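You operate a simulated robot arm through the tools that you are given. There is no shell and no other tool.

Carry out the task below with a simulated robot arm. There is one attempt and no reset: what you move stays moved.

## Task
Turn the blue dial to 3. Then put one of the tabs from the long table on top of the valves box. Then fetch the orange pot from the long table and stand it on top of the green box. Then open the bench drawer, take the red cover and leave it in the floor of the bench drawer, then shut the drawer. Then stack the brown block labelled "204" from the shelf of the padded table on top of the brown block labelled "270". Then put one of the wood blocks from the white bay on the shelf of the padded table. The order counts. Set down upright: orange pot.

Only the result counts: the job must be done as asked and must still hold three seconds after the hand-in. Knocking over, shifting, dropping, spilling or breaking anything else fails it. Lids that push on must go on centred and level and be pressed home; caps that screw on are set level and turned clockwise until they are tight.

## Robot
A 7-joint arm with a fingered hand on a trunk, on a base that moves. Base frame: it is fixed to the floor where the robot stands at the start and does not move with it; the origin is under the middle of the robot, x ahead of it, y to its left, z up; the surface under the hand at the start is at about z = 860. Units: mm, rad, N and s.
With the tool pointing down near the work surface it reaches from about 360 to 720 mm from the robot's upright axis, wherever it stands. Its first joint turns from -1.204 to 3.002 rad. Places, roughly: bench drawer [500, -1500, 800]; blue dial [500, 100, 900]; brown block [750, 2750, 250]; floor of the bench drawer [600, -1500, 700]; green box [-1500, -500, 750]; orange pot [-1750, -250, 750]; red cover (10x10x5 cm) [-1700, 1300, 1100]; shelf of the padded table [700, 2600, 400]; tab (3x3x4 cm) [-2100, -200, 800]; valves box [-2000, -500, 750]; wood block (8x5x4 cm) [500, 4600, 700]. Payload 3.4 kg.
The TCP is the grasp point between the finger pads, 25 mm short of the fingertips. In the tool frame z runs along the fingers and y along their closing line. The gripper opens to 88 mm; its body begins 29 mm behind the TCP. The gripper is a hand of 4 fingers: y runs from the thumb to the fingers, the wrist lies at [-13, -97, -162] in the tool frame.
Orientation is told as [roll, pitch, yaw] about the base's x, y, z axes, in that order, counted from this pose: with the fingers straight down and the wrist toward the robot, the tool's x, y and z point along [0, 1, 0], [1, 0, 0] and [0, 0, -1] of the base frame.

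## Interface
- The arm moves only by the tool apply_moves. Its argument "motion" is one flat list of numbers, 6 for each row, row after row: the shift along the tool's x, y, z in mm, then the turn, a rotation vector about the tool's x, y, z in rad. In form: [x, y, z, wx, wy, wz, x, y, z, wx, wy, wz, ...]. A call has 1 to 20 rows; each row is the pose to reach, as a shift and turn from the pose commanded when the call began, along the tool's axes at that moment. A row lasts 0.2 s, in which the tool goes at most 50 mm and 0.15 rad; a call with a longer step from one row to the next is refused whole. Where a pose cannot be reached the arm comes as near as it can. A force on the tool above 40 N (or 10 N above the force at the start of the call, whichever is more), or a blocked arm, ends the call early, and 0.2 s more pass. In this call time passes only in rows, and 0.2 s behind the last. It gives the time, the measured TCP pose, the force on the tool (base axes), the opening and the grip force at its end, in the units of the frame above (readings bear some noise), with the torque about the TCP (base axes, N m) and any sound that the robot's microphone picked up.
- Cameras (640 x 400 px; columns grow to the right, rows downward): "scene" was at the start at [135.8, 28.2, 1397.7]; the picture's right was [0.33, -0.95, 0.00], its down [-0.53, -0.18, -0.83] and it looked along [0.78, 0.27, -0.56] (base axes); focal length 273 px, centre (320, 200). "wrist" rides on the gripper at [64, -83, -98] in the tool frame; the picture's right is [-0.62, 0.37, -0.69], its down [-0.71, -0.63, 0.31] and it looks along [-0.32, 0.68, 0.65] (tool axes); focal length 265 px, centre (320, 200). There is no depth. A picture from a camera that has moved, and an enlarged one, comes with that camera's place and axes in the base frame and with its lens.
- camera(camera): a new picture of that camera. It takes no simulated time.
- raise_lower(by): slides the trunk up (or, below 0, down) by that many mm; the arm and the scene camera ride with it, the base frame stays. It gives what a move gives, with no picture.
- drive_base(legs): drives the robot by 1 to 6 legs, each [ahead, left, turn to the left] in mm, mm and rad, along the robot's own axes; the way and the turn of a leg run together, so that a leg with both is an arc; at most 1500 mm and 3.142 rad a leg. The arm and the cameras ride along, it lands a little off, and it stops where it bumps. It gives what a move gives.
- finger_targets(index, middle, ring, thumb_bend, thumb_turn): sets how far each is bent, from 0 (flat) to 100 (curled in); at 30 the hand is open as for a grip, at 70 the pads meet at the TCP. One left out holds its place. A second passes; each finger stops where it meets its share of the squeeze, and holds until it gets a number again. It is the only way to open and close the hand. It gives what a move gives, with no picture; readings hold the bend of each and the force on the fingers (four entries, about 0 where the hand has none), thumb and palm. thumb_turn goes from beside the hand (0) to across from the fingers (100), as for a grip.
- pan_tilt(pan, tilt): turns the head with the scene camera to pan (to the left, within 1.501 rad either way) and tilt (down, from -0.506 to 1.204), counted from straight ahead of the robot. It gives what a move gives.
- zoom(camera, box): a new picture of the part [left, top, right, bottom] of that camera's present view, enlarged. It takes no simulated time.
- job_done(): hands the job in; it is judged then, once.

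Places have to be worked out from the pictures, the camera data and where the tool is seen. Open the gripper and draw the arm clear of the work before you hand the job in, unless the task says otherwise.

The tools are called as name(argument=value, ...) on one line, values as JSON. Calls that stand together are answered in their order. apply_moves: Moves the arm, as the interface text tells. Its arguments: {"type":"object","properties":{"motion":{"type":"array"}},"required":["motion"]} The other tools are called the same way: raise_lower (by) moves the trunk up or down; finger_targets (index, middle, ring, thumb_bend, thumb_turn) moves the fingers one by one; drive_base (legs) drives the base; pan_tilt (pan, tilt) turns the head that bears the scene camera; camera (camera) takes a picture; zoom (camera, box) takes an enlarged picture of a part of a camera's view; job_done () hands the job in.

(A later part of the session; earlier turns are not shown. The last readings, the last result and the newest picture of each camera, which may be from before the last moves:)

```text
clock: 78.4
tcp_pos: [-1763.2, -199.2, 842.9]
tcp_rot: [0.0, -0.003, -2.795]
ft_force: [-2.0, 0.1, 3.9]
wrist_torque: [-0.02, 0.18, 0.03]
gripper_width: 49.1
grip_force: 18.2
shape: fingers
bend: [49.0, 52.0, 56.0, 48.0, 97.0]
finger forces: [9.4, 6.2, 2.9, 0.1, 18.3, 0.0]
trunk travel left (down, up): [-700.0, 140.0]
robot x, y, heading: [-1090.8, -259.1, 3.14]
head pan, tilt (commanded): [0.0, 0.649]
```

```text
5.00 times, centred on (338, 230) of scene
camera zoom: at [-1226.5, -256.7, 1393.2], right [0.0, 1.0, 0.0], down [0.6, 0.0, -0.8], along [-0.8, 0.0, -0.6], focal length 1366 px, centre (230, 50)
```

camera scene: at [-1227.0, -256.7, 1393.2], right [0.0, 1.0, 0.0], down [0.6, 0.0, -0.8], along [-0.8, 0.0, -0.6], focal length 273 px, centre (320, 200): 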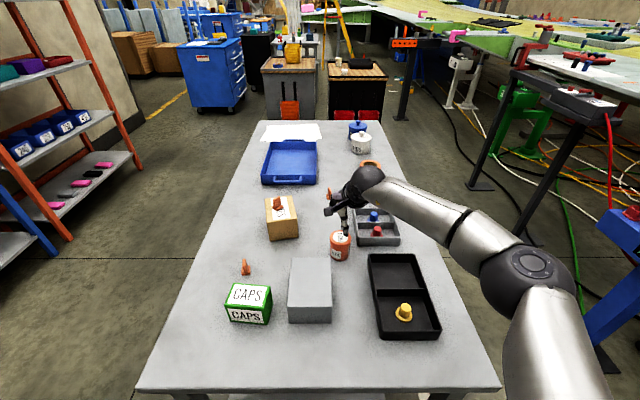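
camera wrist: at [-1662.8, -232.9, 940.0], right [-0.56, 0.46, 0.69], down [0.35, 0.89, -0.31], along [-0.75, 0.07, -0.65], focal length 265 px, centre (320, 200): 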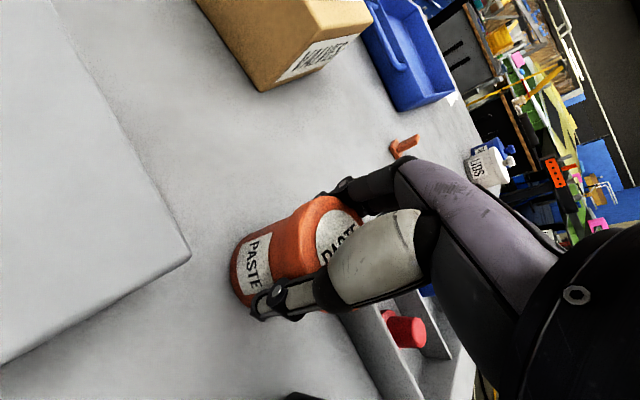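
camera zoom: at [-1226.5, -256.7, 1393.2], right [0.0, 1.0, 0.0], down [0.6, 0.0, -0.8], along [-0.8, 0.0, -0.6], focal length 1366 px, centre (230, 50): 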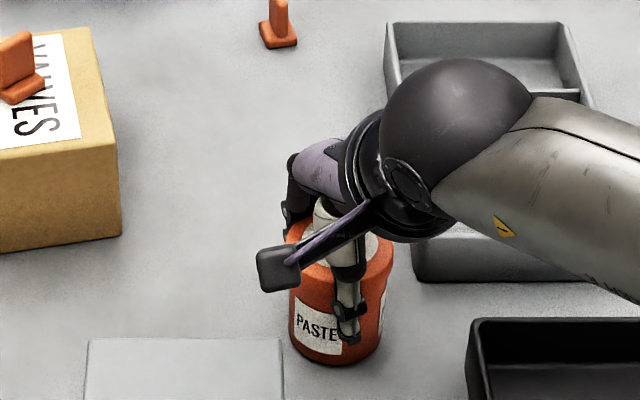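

Firm grip (18 N). I'll lift slowly 30 mm and check that the pot comes along whole and upright.

apply_moves(motion=[0, 0, -5, 0, 0, 0, 0, 0, -15, 0, 0, 0, 0, 0, -30, 0, 0, 0])

zoom(camera="scene", box=[290, 190, 386, 270])

zoom(camera="wrist", box=[200, 170, 400, 330])

```text
clock: 79.2
tcp_pos: [-1764.6, -201.6, 871.5]
tcp_rot: [0.0, -0.001, -2.795]
ft_force: [-0.4, 0.1, -1.9]
wrist_torque: [-0.04, 0.01, 0.01]
gripper_width: 48.8
grip_force: 17.5
shape: fingers
bend: [50.0, 53.0, 56.0, 48.0, 97.0]
finger forces: [8.9, 5.7, 2.4, 0.0, 18.2, 0.1]
trunk travel left (down, up): [-700.0, 140.0]
robot x, y, heading: [-1091.2, -257.9, 3.132]
head pan, tilt (commanded): [0.0, 0.649]
```

```text
5.00 times, centred on (338, 230) of scene
camera zoom: at [-1227.0, -256.6, 1393.1], right [0.0, 1.0, 0.0], down [0.6, 0.0, -0.8], along [-0.8, 0.0, -0.6], focal length 1366 px, centre (230, 50)
```

zoom: 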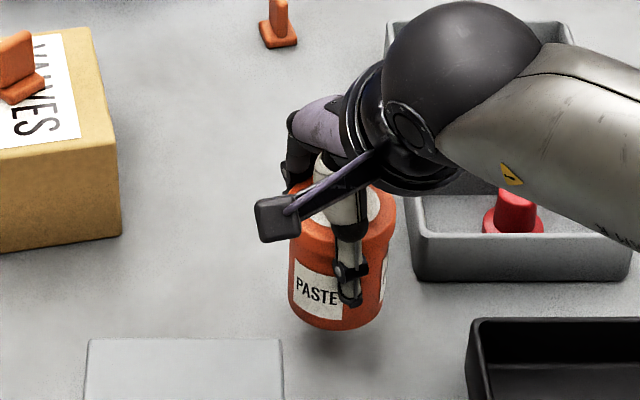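

```text
2.50 times, centred on (300, 250) of wrist
camera zoom: at [-1663.5, -233.8, 969.6], right [-0.56, 0.46, 0.69], down [0.35, 0.89, -0.31], along [-0.75, 0.07, -0.65], focal length 664 px, centre (370, 75)
```

zoom: 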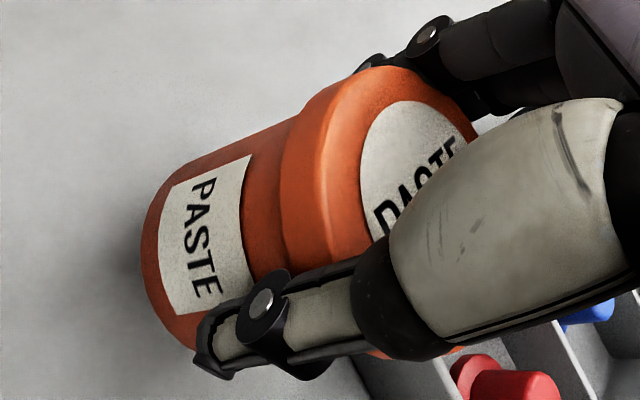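

The whole pot is lifted, upright. I'll raise to z≈950 and zoom on the CAPS box to measure its top.

apply_moves(motion=[0, 0, -30, 0, 0, 0, 0, 0, -60, 0, 0, 0, 0, 0, -80, 0, 0, 0])

zoom(camera="scene", box=[200, 260, 328, 340])

camera(camera="wrist")

```text
clock: 80.0
tcp_pos: [-1761.7, -200.2, 952.3]
tcp_rot: [0.0, 0.0, -2.794]
ft_force: [-0.6, 0.2, -1.4]
wrist_torque: [-0.02, -0.02, -0.01]
gripper_width: 49.0
grip_force: 17.5
shape: fingers
bend: [50.0, 53.0, 56.0, 48.0, 97.0]
finger forces: [8.8, 5.6, 2.5, 0.0, 18.0, 0.0]
trunk travel left (down, up): [-700.0, 140.0]
robot x, y, heading: [-1095.3, -257.1, 3.136]
head pan, tilt (commanded): [0.0, 0.649]
```

```text
5.00 times, centred on (264, 300) of scene
camera zoom: at [-1226.8, -256.6, 1393.1], right [0.0, 1.0, 0.0], down [0.6, 0.0, -0.8], along [-0.8, 0.0, -0.6], focal length 1366 px, centre (600, -300)
```

zoom: 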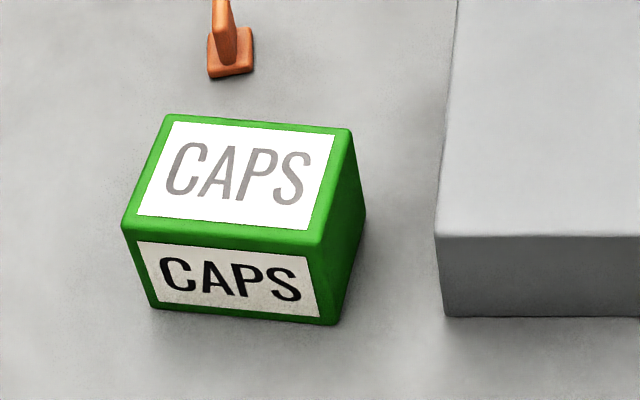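

```text
taken
camera wrist: at [-1662.3, -232.9, 1050.6], right [-0.56, 0.46, 0.69], down [0.35, 0.89, -0.3], along [-0.75, 0.07, -0.65], focal length 265 px, centre (320, 200)
```

wrist: 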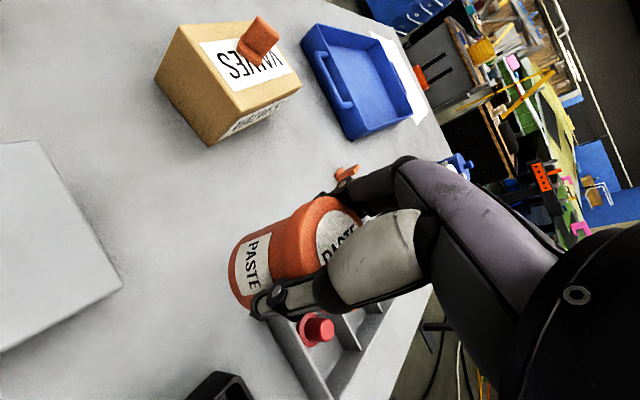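

I'll measure where the pot sits relative to the TCP now (it slid a little toward the thumb) by zooming the scene on it.

camera(camera="scene")

zoom(camera="scene", box=[300, 150, 396, 240])

zoom(camera="wrist", box=[210, 180, 370, 330])

```text
taken
camera scene: at [-1226.8, -256.6, 1393.1], right [0.0, 1.0, 0.0], down [0.6, 0.0, -0.8], along [-0.8, 0.0, -0.6], focal length 273 px, centre (320, 200)
```

scene: 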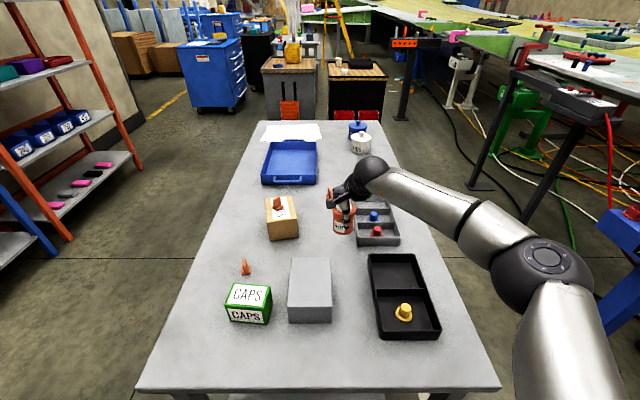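

```text
4.44 times, centred on (348, 195) of scene
camera zoom: at [-1226.8, -256.6, 1393.1], right [0.0, 1.0, 0.0], down [0.6, 0.0, -0.8], along [-0.8, 0.0, -0.6], focal length 1214 px, centre (196, 222)
```

zoom: 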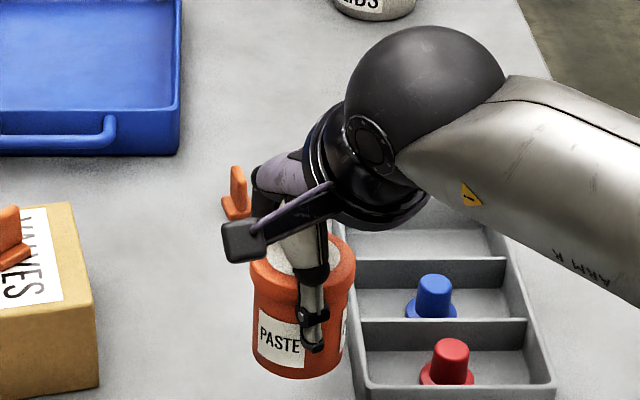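

```text
2.67 times, centred on (290, 255) of wrist
camera zoom: at [-1662.3, -232.9, 1050.6], right [-0.56, 0.46, 0.69], down [0.35, 0.89, -0.3], along [-0.75, 0.07, -0.65], focal length 708 px, centre (400, 53)
```

zoom: 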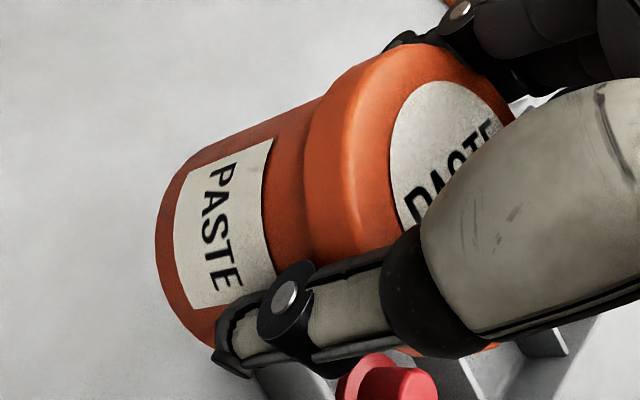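

Pot sits about (+2.5,+4.5) mm from TCP in base axes. I'll carry it over the grey box toward the CAPS box top centre (-1588,-418).

apply_moves(motion=[20, -6, -10, 0, 0, 0, 60, -19, -10, 0, 0, 0, 105, -33, -10, 0, 0, 0, 150, -48, -10, 0, 0, 0, 195, -62, -10, 0, 0, 0, 235, -75, -10, 0, 0, 0, 267.2, -85.5, -5, 0, 0, 0])

camera(camera="scene")

zoom(camera="scene", box=[200, 220, 328, 340])

camera(camera="wrist")

```text
clock: 81.6
tcp_pos: [-1591.9, -423.3, 956.8]
tcp_rot: [-0.001, -0.001, -2.797]
ft_force: [-0.9, 0.4, -1.3]
wrist_torque: [-0.01, 0.0, 0.03]
gripper_width: 48.8
grip_force: 17.3
shape: fingers
bend: [50.0, 53.0, 56.0, 48.0, 97.0]
finger forces: [8.8, 5.5, 2.5, 0.0, 17.7, 0.0]
trunk travel left (down, up): [-700.0, 140.0]
robot x, y, heading: [-1089.9, -254.5, 3.133]
head pan, tilt (commanded): [0.0, 0.649]
```

```text
taken
camera scene: at [-1226.8, -257.9, 1393.2], right [0.0, 1.0, 0.0], down [0.6, 0.0, -0.8], along [-0.8, 0.0, -0.6], focal length 273 px, centre (320, 200)
```

scene: 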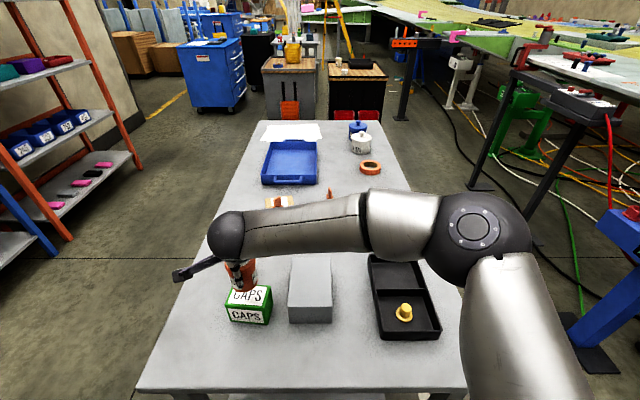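

```text
3.33 times, centred on (264, 280) of scene
camera zoom: at [-1226.8, -257.9, 1393.2], right [0.0, 1.0, 0.0], down [0.6, 0.0, -0.8], along [-0.8, 0.0, -0.6], focal length 911 px, centre (507, -67)
```

zoom: 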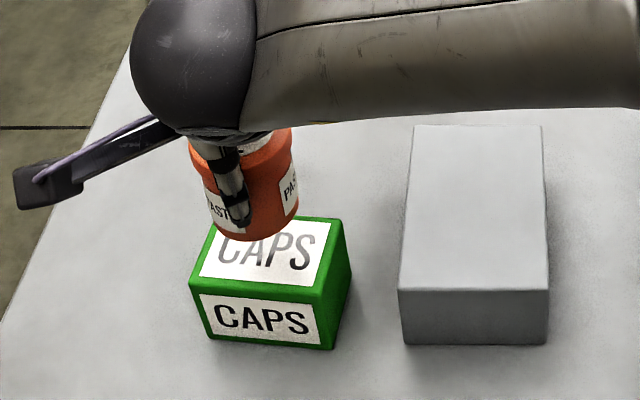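

```text
taken
camera wrist: at [-1492.2, -455.7, 1054.2], right [-0.56, 0.46, 0.69], down [0.35, 0.89, -0.3], along [-0.75, 0.07, -0.65], focal length 265 px, centre (320, 200)
```

wrist: 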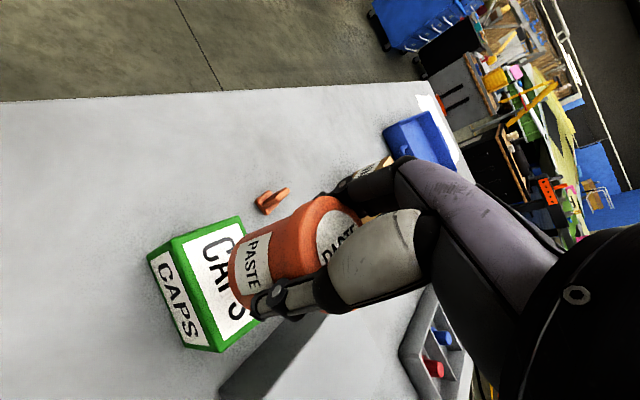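

The pot is over the CAPS box. I'll descend to ~8 mm above its top and check alignment.

apply_moves(motion=[0, 0, 15, 0, 0, 0, 0, 0, 30, 0, 0, 0, 0, 0, 40, 0, 0, 0])

zoom(camera="scene", box=[212, 250, 292, 330])

zoom(camera="wrist", box=[150, 170, 350, 330])

```text
clock: 82.4
tcp_pos: [-1592.7, -422.2, 917.0]
tcp_rot: [0.001, -0.001, -2.796]
ft_force: [-0.1, -0.5, -2.6]
wrist_torque: [0.02, 0.02, -0.01]
gripper_width: 48.6
grip_force: 17.2
shape: fingers
bend: [50.0, 53.0, 56.0, 48.0, 97.0]
finger forces: [8.9, 5.4, 2.5, 0.1, 17.4, 0.0]
trunk travel left (down, up): [-700.0, 140.0]
robot x, y, heading: [-1092.4, -257.0, 3.143]
head pan, tilt (commanded): [0.0, 0.649]
```

```text
5.00 times, centred on (252, 290) of scene
camera zoom: at [-1227.2, -256.8, 1393.1], right [0.0, 1.0, 0.0], down [0.6, 0.0, -0.8], along [-0.8, 0.0, -0.6], focal length 1366 px, centre (660, -250)
```

zoom: 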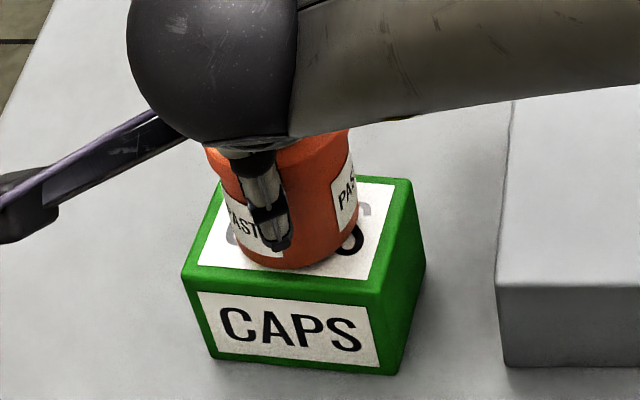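

```text
2.50 times, centred on (250, 250) of wrist
camera zoom: at [-1491.8, -455.5, 1014.0], right [-0.56, 0.46, 0.69], down [0.35, 0.89, -0.31], along [-0.75, 0.07, -0.65], focal length 664 px, centre (495, 75)
```

zoom: 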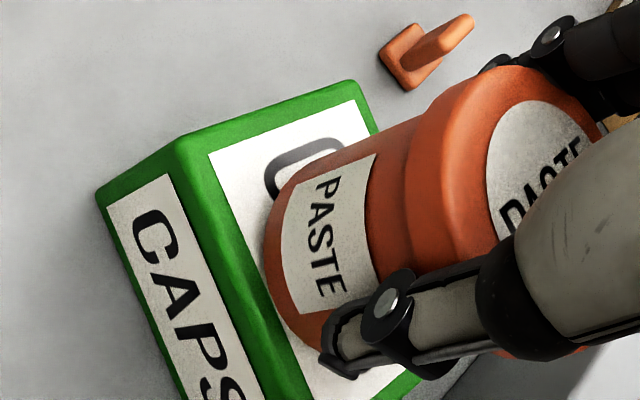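

Pot appears ~3.5 mm too near in x; otherwise centred. I'll correct and lower toward contact in small steps.

apply_moves(motion=[-0.6, 1.6, 2, 0, 0, 0, -1.2, 3.3, 4, 0, 0, 0, -1.2, 3.3, 6, 0, 0, 0, -1.2, 3.3, 7.5, 0, 0, 0])

zoom(camera="scene", box=[212, 250, 292, 330])

```text
clock: 83.4
tcp_pos: [-1595.4, -422.1, 911.2]
tcp_rot: [0.002, -0.007, -2.793]
ft_force: [0.8, -1.2, 13.7]
wrist_torque: [-0.06, 0.28, 0.04]
gripper_width: 48.4
grip_force: 18.9
shape: fingers
bend: [50.0, 53.0, 56.0, 48.0, 97.0]
finger forces: [10.0, 6.1, 2.9, 0.1, 19.0, 0.1]
trunk travel left (down, up): [-700.0, 140.0]
robot x, y, heading: [-1089.4, -254.1, 3.143]
head pan, tilt (commanded): [0.0, 0.649]
```

```text
5.00 times, centred on (252, 290) of scene
camera zoom: at [-1224.3, -256.5, 1393.7], right [0.0, 1.0, 0.0], down [0.6, 0.0, -0.8], along [-0.8, 0.0, -0.6], focal length 1366 px, centre (660, -250)
```

zoom: 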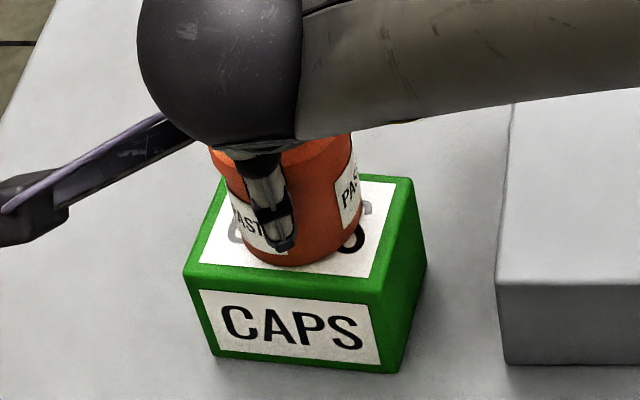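

Contact made (13.7 N). I'll ease up 1.5 mm to lessen the push, then open the fingers.

apply_moves(motion=[0, 0, -1.5, 0, 0, 0])

finger_targets(index=44, middle=44, ring=44, thumb_bend=42)

zoom(camera="scene", box=[212, 250, 292, 330])

zoom(camera="wrist", box=[150, 170, 350, 330])

```text
clock: 83.8
tcp_pos: [-1594.2, -421.5, 911.9]
tcp_rot: [0.001, -0.006, -2.795]
ft_force: [-0.6, -2.7, 14.7]
wrist_torque: [-0.06, 0.36, 0.05]
gripper_width: 48.4
grip_force: 19.8
shape: fingers
bend: [50.0, 53.0, 56.0, 48.0, 97.0]
finger forces: [11.0, 6.7, 3.0, 0.0, 18.7, 0.0]
trunk travel left (down, up): [-700.0, 140.0]
robot x, y, heading: [-1090.2, -256.4, 3.143]
head pan, tilt (commanded): [0.0, 0.649]
```

```text
clock: 84.8
tcp_pos: [-1595.4, -420.8, 910.4]
tcp_rot: [-0.001, -0.001, -2.795]
ft_force: [0.3, 0.5, -1.0]
wrist_torque: [-0.03, -0.01, 0.01]
gripper_width: 59.8
grip_force: 1.8
shape: fingers
bend: [43.0, 44.0, 44.0, 41.0, 97.0]
finger forces: [1.5, 0.0, 0.0, 0.1, 2.0, 0.0]
trunk travel left (down, up): [-700.0, 140.0]
robot x, y, heading: [-1092.0, -256.3, 3.14]
head pan, tilt (commanded): [0.0, 0.649]
```

```text
5.00 times, centred on (252, 290) of scene
camera zoom: at [-1227.0, -256.6, 1393.1], right [0.0, 1.0, 0.0], down [0.6, 0.0, -0.8], along [-0.8, 0.0, -0.6], focal length 1366 px, centre (660, -250)
```

zoom: 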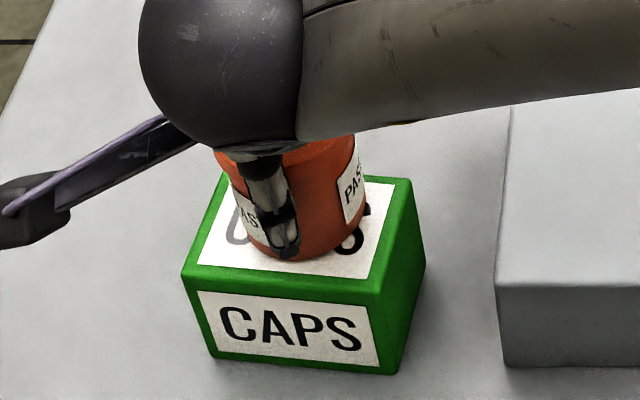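

```text
2.50 times, centred on (250, 250) of wrist
camera zoom: at [-1495.0, -454.4, 1007.4], right [-0.56, 0.46, 0.69], down [0.35, 0.89, -0.3], along [-0.75, 0.07, -0.65], focal length 664 px, centre (495, 75)
```

zoom: 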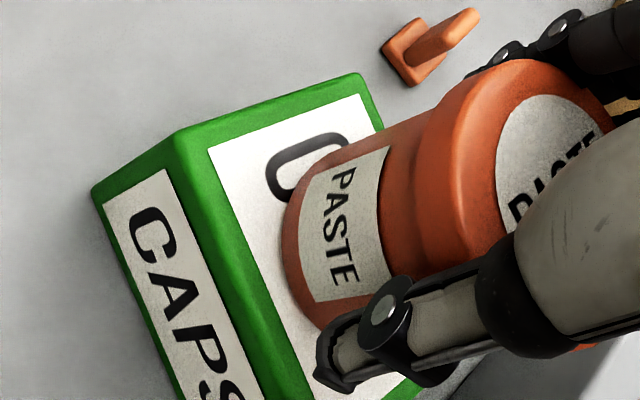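

The pot stands on the box, slightly off-centre but well supported. I'll open fully.

finger_targets(index=36, middle=36, ring=36, thumb_bend=36)

zoom(camera="scene", box=[212, 250, 292, 330])

zoom(camera="wrist", box=[150, 170, 350, 330])

```text
clock: 85.8
tcp_pos: [-1595.3, -421.5, 909.6]
tcp_rot: [0.001, 0.0, -2.796]
ft_force: [0.2, 0.1, -0.7]
wrist_torque: [-0.01, 0.02, 0.01]
gripper_width: 71.9
grip_force: 0.1
shape: fingers
bend: [36.0, 36.0, 36.0, 36.0, 96.0]
finger forces: [0.0, 0.1, 0.0, 0.0, 0.0, 0.0]
trunk travel left (down, up): [-700.0, 140.0]
robot x, y, heading: [-1092.8, -257.6, 3.139]
head pan, tilt (commanded): [0.0, 0.649]
```

```text
5.00 times, centred on (252, 290) of scene
camera zoom: at [-1226.9, -256.6, 1393.1], right [0.0, 1.0, 0.0], down [0.6, 0.0, -0.8], along [-0.8, 0.0, -0.6], focal length 1366 px, centre (660, -250)
```

zoom: 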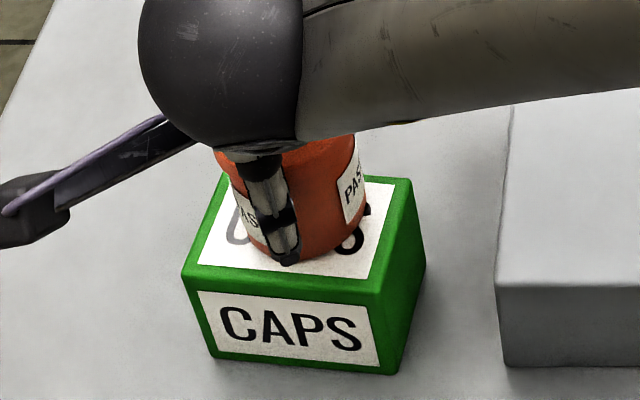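

```text
2.50 times, centred on (250, 250) of wrist
camera zoom: at [-1494.9, -454.5, 1007.7], right [-0.56, 0.46, 0.69], down [0.35, 0.89, -0.31], along [-0.75, 0.07, -0.65], focal length 664 px, centre (495, 75)
```

zoom: 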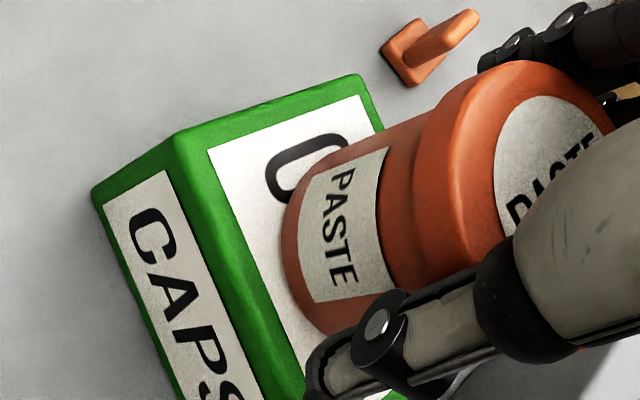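

No contact on any finger. I'll open to the full 30 and rise straight up.

finger_targets(index=28, middle=28, ring=28, thumb_bend=28)

apply_moves(motion=[0, -1, -10, 0, 0, 0, 0, -1, -25, 0, 0, 0, 0, -1, -45, 0, 0, 0, 0, -1, -80, 0, 0, 0, 0, -1, -120, 0, 0, 0, 0, -1, -165, 0, 0, 0])

zoom(camera="scene", box=[190, 220, 318, 340])

camera(camera="wrist")

```text
clock: 86.8
tcp_pos: [-1594.8, -420.9, 910.1]
tcp_rot: [0.0, -0.001, -2.795]
ft_force: [-0.5, -0.6, 0.3]
wrist_torque: [-0.01, 0.01, -0.02]
gripper_width: 88.6
grip_force: 0.1
shape: fingers
bend: [28.0, 28.0, 28.0, 28.0, 96.0]
finger forces: [0.0, 0.0, 0.0, 0.0, 0.0, 0.0]
trunk travel left (down, up): [-700.0, 140.0]
robot x, y, heading: [-1089.8, -256.9, 3.137]
head pan, tilt (commanded): [0.0, 0.649]
```

```text
clock: 88.2
tcp_pos: [-1592.8, -421.0, 1076.4]
tcp_rot: [-0.001, -0.003, -2.794]
ft_force: [-0.5, -0.8, -0.8]
wrist_torque: [0.02, -0.02, -0.02]
gripper_width: 88.6
grip_force: 0.1
shape: fingers
bend: [28.0, 28.0, 28.0, 28.0, 96.0]
finger forces: [0.0, 0.0, 0.0, 0.1, 0.0, 0.0]
trunk travel left (down, up): [-700.0, 140.0]
robot x, y, heading: [-1089.7, -253.0, 3.138]
head pan, tilt (commanded): [0.0, 0.649]
```

```text
3.33 times, centred on (254, 280) of scene
camera zoom: at [-1226.1, -256.7, 1393.2], right [0.0, 1.0, 0.0], down [0.6, 0.0, -0.8], along [-0.8, 0.0, -0.6], focal length 911 px, centre (540, -67)
```

zoom: 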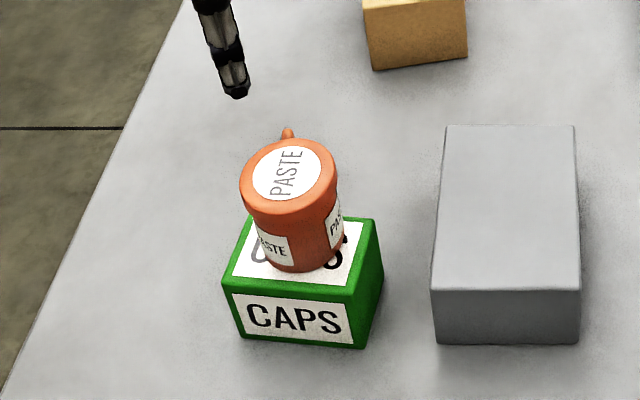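

```text
taken
camera wrist: at [-1493.4, -454.0, 1173.7], right [-0.56, 0.46, 0.69], down [0.35, 0.89, -0.31], along [-0.75, 0.07, -0.65], focal length 265 px, centre (320, 200)
```

wrist: 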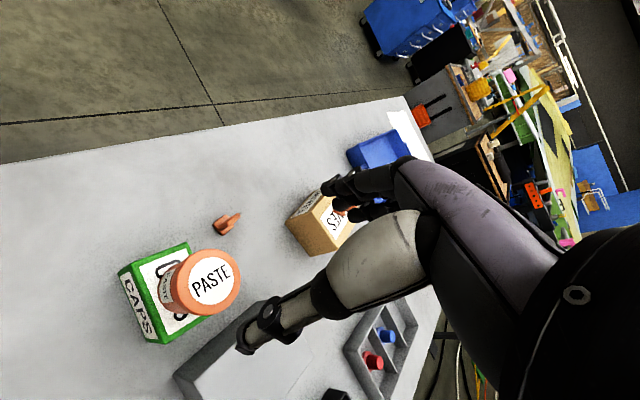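

Pot stands upright on the CAPS box. Next: the bench drawer. I'll tuck the arm up and drive around to face the bench (+x) near y≈-1450.

apply_moves(motion=[0, 0, -40, 0, 0, 0.06, -5, -10, -80, 0, 0, 0.12, -12, -30, -110, 0, 0, 0.18, -20, -50, -135, 0, 0, 0.24, -28, -70, -150, 0, 0, 0.3, -35, -90, -160, 0, 0, 0.35])

drive_base(legs=[[-320, 0, 0], [0, 0, 1.57], [0, 0, 1.575]])

pan_tilt(pan=-0.75, tilt=0.4)

camera(camera="scene")

```text
clock: 89.6
tcp_pos: [-1520.4, -359.0, 1234.4]
tcp_rot: [0.001, 0.0, 3.139]
ft_force: [-0.6, 0.4, -0.8]
wrist_torque: [0.01, -0.01, -0.01]
gripper_width: 88.5
grip_force: 0.1
shape: fingers
bend: [28.0, 28.0, 28.0, 28.0, 96.0]
finger forces: [0.0, 0.0, 0.0, 0.0, 0.0, 0.0]
trunk travel left (down, up): [-700.0, 140.0]
robot x, y, heading: [-1094.2, -255.9, 3.14]
head pan, tilt (commanded): [0.0, 0.649]
```

```text
clock: 99.3
tcp_pos: [-340.0, -155.6, 1233.6]
tcp_rot: [0.001, 0.0, -0.007]
ft_force: [-0.8, -0.3, 0.0]
wrist_torque: [0.02, 0.03, -0.03]
gripper_width: 88.5
grip_force: 0.1
shape: fingers
bend: [28.0, 28.0, 28.0, 28.0, 96.0]
finger forces: [0.0, 0.0, 0.0, 0.0, 0.1, 0.0]
trunk travel left (down, up): [-700.0, 140.0]
robot x, y, heading: [-766.1, -256.7, -0.007]
head pan, tilt (commanded): [0.0, 0.649]
```

```text
clock: 100.4
tcp_pos: [-340.9, -156.9, 1233.8]
tcp_rot: [0.0, 0.0, -0.006]
ft_force: [-0.4, 0.5, 0.4]
wrist_torque: [-0.02, 0.01, -0.03]
gripper_width: 88.0
grip_force: 0.0
shape: fingers
bend: [28.0, 28.0, 28.0, 28.0, 96.0]
finger forces: [0.0, 0.1, 0.0, 0.0, 0.1, 0.0]
trunk travel left (down, up): [-700.0, 140.0]
robot x, y, heading: [-769.3, -258.6, -0.003]
head pan, tilt (commanded): [-0.75, 0.4]
```

```text
taken
camera scene: at [-651.3, -321.5, 1415.6], right [-0.69, -0.73, 0.0], down [-0.28, 0.27, -0.92], along [0.67, -0.63, -0.39], focal length 273 px, centre (320, 200)
```

scene: 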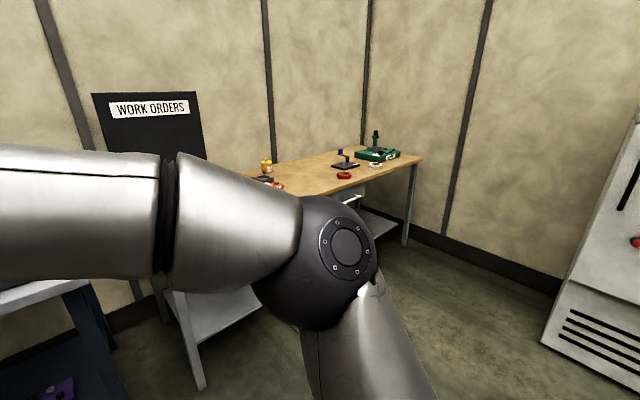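

The bench with the drawer handle is ahead-right. I'll drive diagonally to about (-150,-1400) facing +x.

drive_base(legs=[[0, -1150, 0], [550, 0, 0.004]])

pan_tilt(pan=0.0, tilt=0.65)

camera(camera="scene")

camera(camera="wrist")

```text
clock: 109.2
tcp_pos: [221.7, -1323.0, 1234.4]
tcp_rot: [0.001, 0.0, 0.007]
ft_force: [0.6, -0.5, 0.7]
wrist_torque: [0.01, -0.04, -0.01]
gripper_width: 88.7
grip_force: 0.0
shape: fingers
bend: [28.0, 28.0, 28.0, 28.0, 96.0]
finger forces: [0.1, 0.1, 0.0, 0.0, 0.0, 0.0]
trunk travel left (down, up): [-700.0, 140.0]
robot x, y, heading: [-209.9, -1426.2, 0.006]
head pan, tilt (commanded): [-0.75, 0.4]
```

```text
clock: 110.3
tcp_pos: [220.4, -1322.0, 1234.8]
tcp_rot: [0.002, -0.001, 0.006]
ft_force: [-0.9, 0.2, 0.3]
wrist_torque: [-0.04, -0.01, 0.0]
gripper_width: 88.5
grip_force: 0.0
shape: fingers
bend: [28.0, 28.0, 28.0, 28.0, 96.0]
finger forces: [0.0, 0.1, 0.0, 0.0, 0.0, 0.0]
trunk travel left (down, up): [-700.0, 140.0]
robot x, y, heading: [-206.6, -1431.5, 0.012]
head pan, tilt (commanded): [0.0, 0.649]
```

```text
taken
camera scene: at [-69.1, -1428.5, 1393.2], right [0.01, -1.0, 0.0], down [-0.6, 0.0, -0.8], along [0.8, 0.01, -0.6], focal length 273 px, centre (320, 200)
```

scene: 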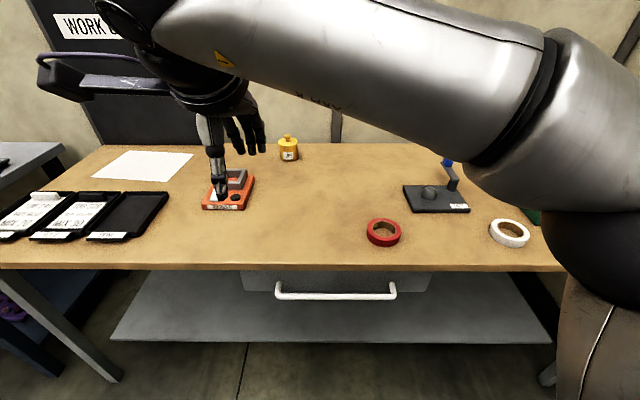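

```text
taken
camera wrist: at [136.4, -1258.9, 1332.0], right [0.37, -0.62, 0.69], down [-0.62, -0.72, -0.31], along [0.69, -0.32, -0.65], focal length 265 px, centre (320, 200)
```

wrist: 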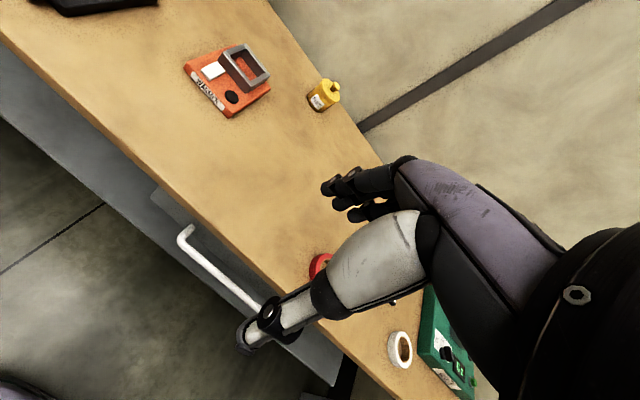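

The drawer has a white bar handle below the bench edge. I'll zoom in both cameras to locate the handle.

zoom(camera="scene", box=[240, 255, 440, 310])

zoom(camera="wrist", box=[140, 180, 380, 390])

```text
3.20 times, centred on (340, 282) of scene
camera zoom: at [-69.1, -1428.5, 1393.2], right [0.01, -1.0, 0.0], down [-0.6, 0.0, -0.8], along [0.8, 0.01, -0.6], focal length 874 px, centre (256, -64)
```

zoom: 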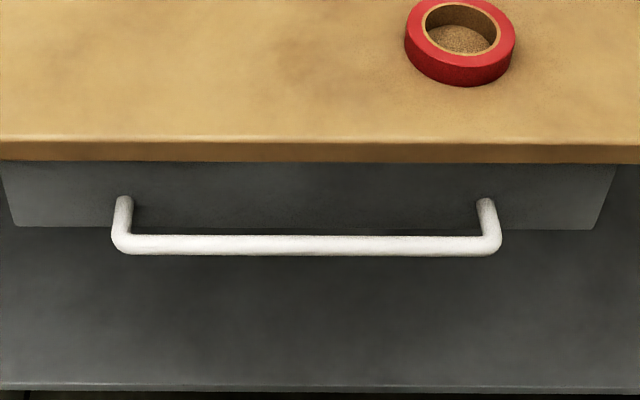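

```text
1.90 times, centred on (260, 285) of wrist
camera zoom: at [136.4, -1258.9, 1332.0], right [0.37, -0.62, 0.69], down [-0.62, -0.72, -0.31], along [0.69, -0.32, -0.65], focal length 506 px, centre (434, 38)
```

zoom: 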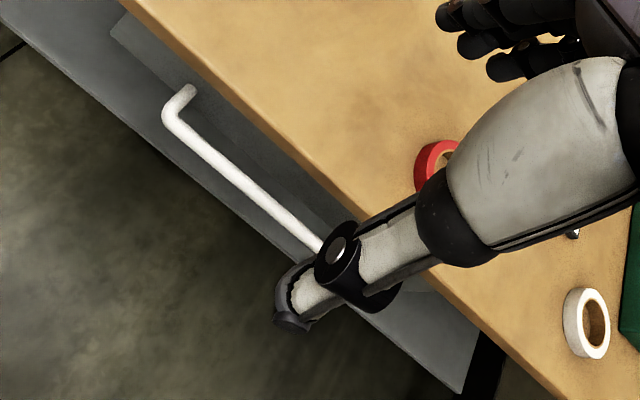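

Handle bar centre ≈ (346, -1467, 765), ~306 mm long, ~16 mm thick, ~42 mm in front of the drawer face. I'll back up 150 mm to leave room for pulling, lower the trunk a bit, and re-measure.

drive_base(legs=[[-150, 0, -0.008]])

raise_lower(by=-100)

zoom(camera="scene", box=[220, 200, 460, 300])

camera(camera="wrist")

```text
clock: 111.7
tcp_pos: [69.4, -1324.7, 1234.2]
tcp_rot: [0.003, -0.002, 0.0]
ft_force: [-0.2, -1.1, -0.6]
wrist_torque: [0.0, 0.0, 0.02]
gripper_width: 88.5
grip_force: 0.0
shape: fingers
bend: [28.0, 28.0, 28.0, 28.0, 96.0]
finger forces: [0.1, 0.0, 0.0, 0.0, 0.1, 0.0]
trunk travel left (down, up): [-700.0, 140.0]
robot x, y, heading: [-361.0, -1429.3, 0.006]
head pan, tilt (commanded): [0.0, 0.649]
```

```text
clock: 113.0
tcp_pos: [70.7, -1325.3, 1134.6]
tcp_rot: [0.004, 0.0, 0.0]
ft_force: [-0.8, -0.6, 0.3]
wrist_torque: [-0.01, -0.03, -0.01]
gripper_width: 88.5
grip_force: 0.0
shape: fingers
bend: [28.0, 28.0, 28.0, 28.0, 96.0]
finger forces: [0.0, 0.1, 0.0, 0.1, 0.0, 0.0]
trunk travel left (down, up): [-600.0, 240.0]
robot x, y, heading: [-359.2, -1431.4, 0.003]
head pan, tilt (commanded): [0.0, 0.649]
```

```text
2.67 times, centred on (340, 250) of scene
camera zoom: at [-220.1, -1430.1, 1293.2], right [0.0, -1.0, 0.0], down [-0.6, 0.0, -0.8], along [0.8, 0.0, -0.6], focal length 728 px, centre (267, 67)
```

zoom: 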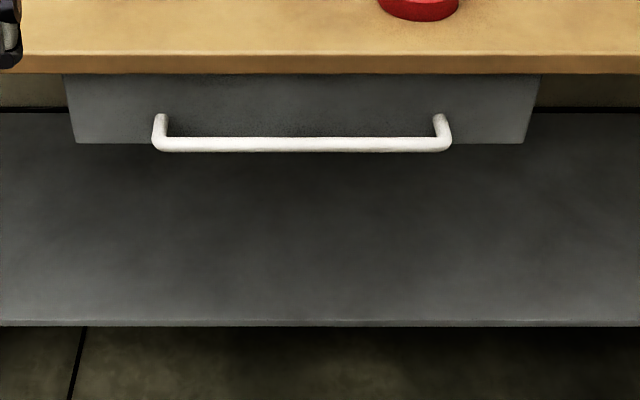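

```text
taken
camera wrist: at [-13.4, -1262.0, 1232.0], right [0.37, -0.62, 0.69], down [-0.63, -0.71, -0.31], along [0.68, -0.32, -0.65], focal length 265 px, centre (320, 200)
```

wrist: 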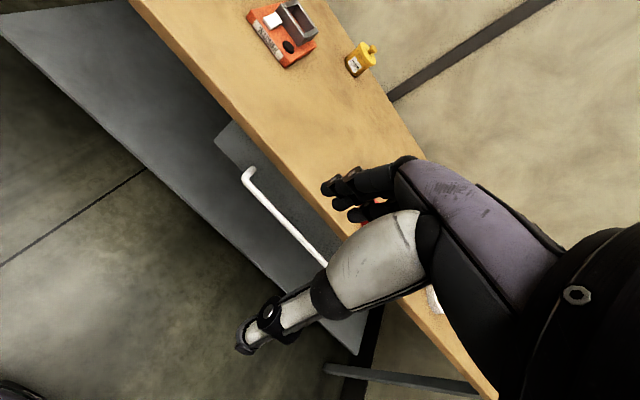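

Refined: bar ≈ (351, -1466, 757), drawer face x≈392, bench edge x≈384, z 830–850. I'll move to a pre-grasp pose tilted 45° (fingers pointing forward-down) about 90 mm short of the bar.

apply_moves(motion=[-14, 18, 30, -0.08, 0, 0, -28, 40, 62, -0.16, 0, 0, -42, 62, 94, -0.24, 0, 0, -56, 84, 126, -0.32, 0, 0, -70, 106, 158, -0.4, 0, 0, -84, 128, 190, -0.48, 0, 0, -98, 150, 222, -0.56, 0, 0, -112, 172, 254, -0.64, 0, 0, -127, 194, 286, -0.72, 0, 0, -141, 216, 314, -0.785, 0, 0])

finger_targets(index=48, middle=48, ring=48, thumb_bend=48)

camera(camera="scene")

camera(camera="wrist")

```text
clock: 115.2
tcp_pos: [286.1, -1464.3, 818.9]
tcp_rot: [0.001, -0.786, 0.001]
ft_force: [0.2, 0.0, 0.9]
wrist_torque: [0.0, -0.01, -0.01]
gripper_width: 88.5
grip_force: 0.1
shape: fingers
bend: [28.0, 28.0, 28.0, 28.0, 96.0]
finger forces: [0.1, 0.0, 0.1, 0.0, 0.0, 0.1]
trunk travel left (down, up): [-600.0, 240.0]
robot x, y, heading: [-360.8, -1431.2, -0.001]
head pan, tilt (commanded): [0.0, 0.649]
```

```text
clock: 116.2
tcp_pos: [285.4, -1464.2, 819.9]
tcp_rot: [0.005, -0.786, 0.0]
ft_force: [-0.5, -0.6, 0.7]
wrist_torque: [0.01, -0.01, 0.02]
gripper_width: 46.7
grip_force: 0.1
shape: fingers
bend: [48.0, 48.0, 48.0, 48.0, 98.0]
finger forces: [0.1, 0.0, 0.0, 0.0, 0.1, 0.0]
trunk travel left (down, up): [-600.0, 240.0]
robot x, y, heading: [-357.8, -1430.6, 0.004]
head pan, tilt (commanded): [0.0, 0.649]
```

```text
taken
camera scene: at [-220.0, -1430.1, 1293.2], right [0.0, -1.0, 0.0], down [-0.6, 0.0, -0.8], along [0.8, 0.0, -0.6], focal length 273 px, centre (320, 200)
```

scene: 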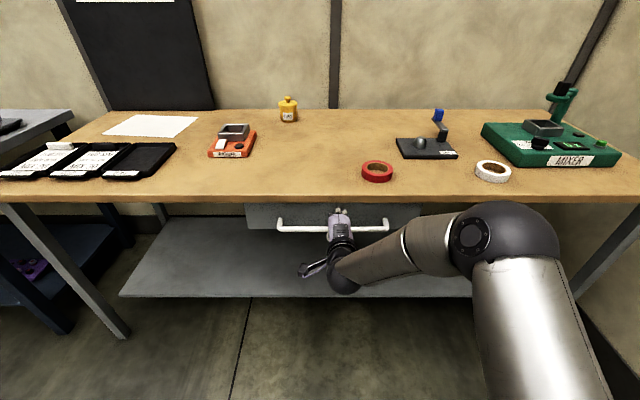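

```text
taken
camera wrist: at [157.7, -1400.4, 830.0], right [-0.23, -0.62, 0.75], down [-0.23, -0.71, -0.66], along [0.95, -0.32, 0.02], focal length 265 px, centre (320, 200)
```

wrist: 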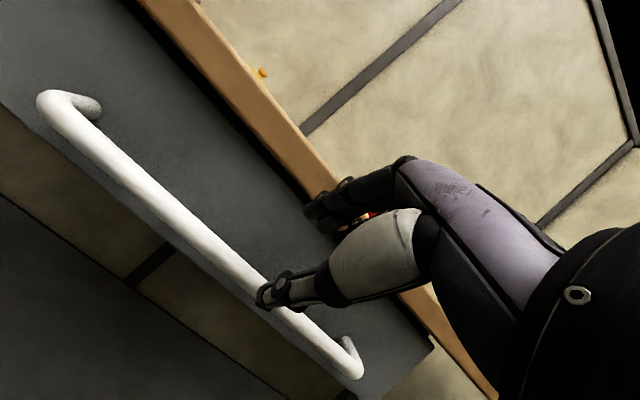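

The wrist view shows the bar slightly toward the thumb side (tool y ≈ -3). I'll advance 50 mm along the fingers with that correction and look again.

apply_moves(motion=[0, -1.5, 25, 0, 0, 0, 0, -3, 50, 0, 0, 0])

camera(camera="wrist")

zoom(camera="scene", box=[270, 190, 400, 290])

```text
clock: 116.8
tcp_pos: [320.0, -1464.7, 781.2]
tcp_rot: [0.003, -0.786, -0.002]
ft_force: [-0.4, -0.4, 0.2]
wrist_torque: [0.04, -0.01, -0.01]
gripper_width: 46.7
grip_force: 0.1
shape: fingers
bend: [48.0, 48.0, 48.0, 48.0, 98.0]
finger forces: [0.0, 0.0, 0.0, 0.0, 0.1, 0.0]
trunk travel left (down, up): [-600.0, 240.0]
robot x, y, heading: [-361.6, -1426.6, 0.001]
head pan, tilt (commanded): [0.0, 0.649]
```

```text
taken
camera wrist: at [191.6, -1400.7, 791.4], right [-0.23, -0.62, 0.75], down [-0.23, -0.71, -0.66], along [0.95, -0.32, 0.02], focal length 265 px, centre (320, 200)
```

wrist: 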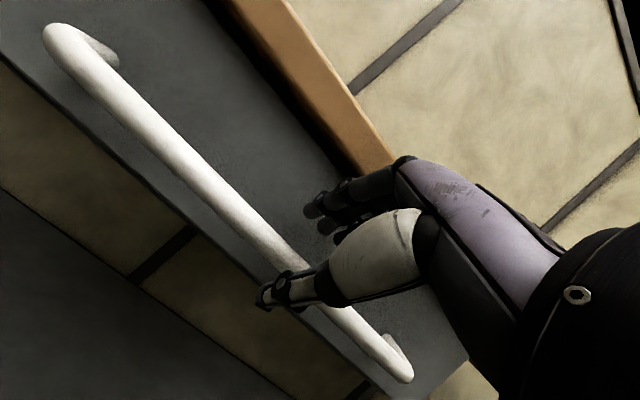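

```text
4.00 times, centred on (335, 240) of scene
camera zoom: at [-219.5, -1430.0, 1293.1], right [0.0, -1.0, 0.0], down [-0.6, 0.0, -0.8], along [0.8, 0.0, -0.6], focal length 1093 px, centre (260, 40)
```

zoom: 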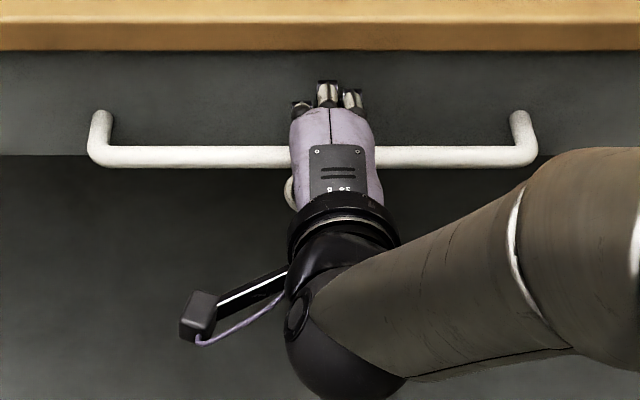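

Bar at about tool y=-2.5, z=+38. I'll narrow the opening slightly and advance 30 mm so the fingers straddle the bar.

finger_targets(index=52, middle=52, ring=52, thumb_bend=50)

apply_moves(motion=[0, -1.5, 10, 0, 0, 0, 0, -2.5, 20, 0, 0, 0, 0, -2.5, 30, 0, 0, 0])

camera(camera="wrist")

zoom(camera="wrist", box=[230, 150, 390, 310])

```text
clock: 117.8
tcp_pos: [319.5, -1464.0, 781.7]
tcp_rot: [0.002, -0.785, -0.001]
ft_force: [0.4, 1.0, -0.2]
wrist_torque: [-0.02, -0.03, 0.0]
gripper_width: 39.9
grip_force: 0.2
shape: fingers
bend: [52.0, 52.0, 52.0, 50.0, 98.0]
finger forces: [0.0, 0.0, 0.0, 0.0, 0.1, 0.0]
trunk travel left (down, up): [-600.0, 240.0]
robot x, y, heading: [-358.2, -1429.5, 0.003]
head pan, tilt (commanded): [0.0, 0.649]
```

```text
clock: 118.6
tcp_pos: [338.1, -1465.3, 759.4]
tcp_rot: [0.003, -0.785, 0.001]
ft_force: [0.4, 0.5, -0.1]
wrist_torque: [-0.01, -0.01, -0.01]
gripper_width: 40.0
grip_force: 0.1
shape: fingers
bend: [52.0, 52.0, 52.0, 50.0, 98.0]
finger forces: [0.1, 0.0, 0.1, 0.0, 0.0, 0.1]
trunk travel left (down, up): [-600.0, 240.0]
robot x, y, heading: [-358.4, -1431.4, 0.0]
head pan, tilt (commanded): [0.0, 0.649]
```

```text
taken
camera wrist: at [210.6, -1401.6, 769.2], right [-0.23, -0.62, 0.75], down [-0.23, -0.71, -0.66], along [0.95, -0.32, 0.02], focal length 265 px, centre (320, 200)
```

wrist: 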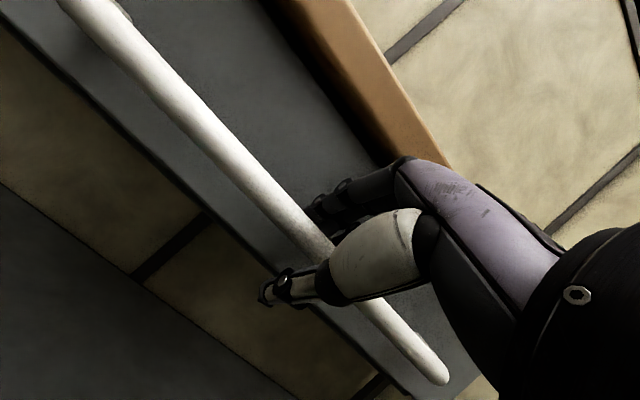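

```text
2.50 times, centred on (310, 230) of wrist
camera zoom: at [210.6, -1401.6, 769.2], right [-0.23, -0.62, 0.75], down [-0.23, -0.71, -0.66], along [0.95, -0.32, 0.02], focal length 664 px, centre (345, 125)
```

zoom: 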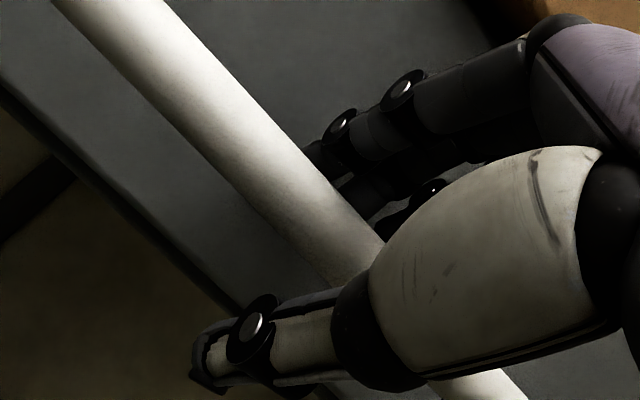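

The bar is between fingers and thumb. I'll close the hand on it.

finger_targets(index=75, middle=75, ring=75, thumb_bend=72)

camera(camera="wrist")

```text
clock: 119.6
tcp_pos: [338.5, -1465.0, 758.8]
tcp_rot: [0.002, -0.785, -0.001]
ft_force: [-0.8, -1.2, -2.6]
wrist_torque: [0.0, 0.03, 0.11]
gripper_width: 0.2
grip_force: 8.4
shape: fingers
bend: [75.0, 74.0, 74.0, 68.0, 100.0]
finger forces: [2.1, 2.0, 3.6, 0.1, 8.7, 0.0]
trunk travel left (down, up): [-600.0, 240.0]
robot x, y, heading: [-360.4, -1430.8, -0.001]
head pan, tilt (commanded): [0.0, 0.649]
```

```text
taken
camera wrist: at [210.3, -1401.7, 769.1], right [-0.23, -0.62, 0.75], down [-0.23, -0.71, -0.66], along [0.95, -0.32, 0.02], focal length 265 px, centre (320, 200)
```

wrist: 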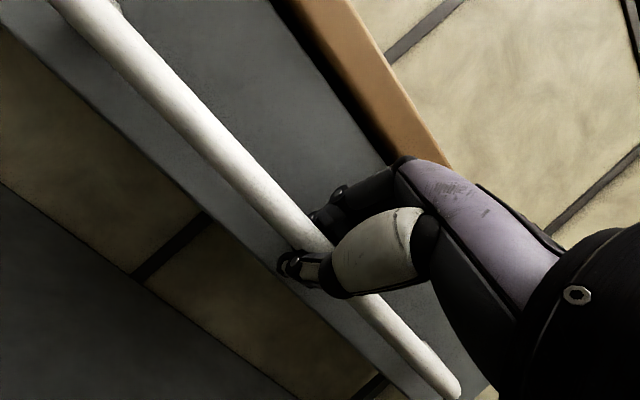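

Fingers appear wrapped around the bar. I'll pull back in -x by 60 mm gently and watch the forces.

apply_moves(motion=[0, -7, -7, 0, 0, 0, 0, -14, -14, 0, 0, 0, 0, -21, -21, 0, 0, 0, 0, -28, -28, 0, 0, 0, 0, -35, -35, 0, 0, 0, 0, -42, -42, 0, 0, 0])

camera(camera="scene")

camera(camera="wrist")

```text
clock: 121.0
tcp_pos: [280.3, -1466.6, 758.5]
tcp_rot: [0.002, -0.784, 0.001]
ft_force: [0.3, 1.6, -5.0]
wrist_torque: [-0.01, 0.0, 0.12]
gripper_width: 0.0
grip_force: 8.5
shape: fingers
bend: [75.0, 74.0, 74.0, 68.0, 100.0]
finger forces: [2.2, 2.1, 4.0, 0.0, 8.5, 0.0]
trunk travel left (down, up): [-600.0, 240.0]
robot x, y, heading: [-360.1, -1429.6, 0.002]
head pan, tilt (commanded): [0.0, 0.649]
```

```text
taken
camera scene: at [-219.3, -1429.8, 1293.1], right [0.0, -1.0, 0.0], down [-0.61, 0.0, -0.8], along [0.8, 0.0, -0.61], focal length 273 px, centre (320, 200)
```

scene: 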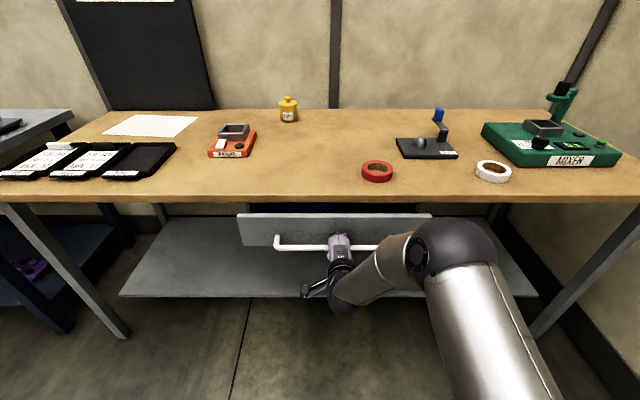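

```text
taken
camera wrist: at [151.0, -1402.2, 769.2], right [-0.23, -0.62, 0.75], down [-0.23, -0.71, -0.66], along [0.95, -0.32, 0.02], focal length 265 px, centre (320, 200)
```

wrist: 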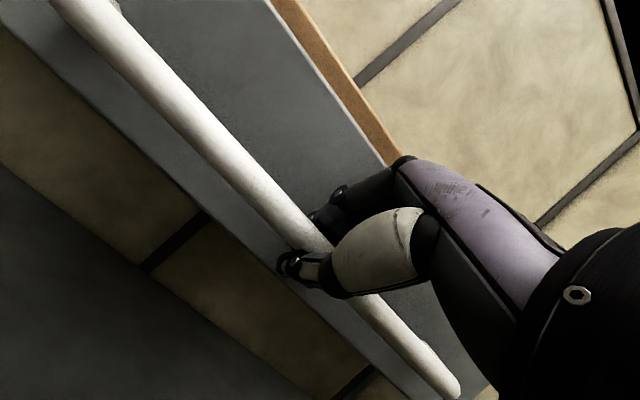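

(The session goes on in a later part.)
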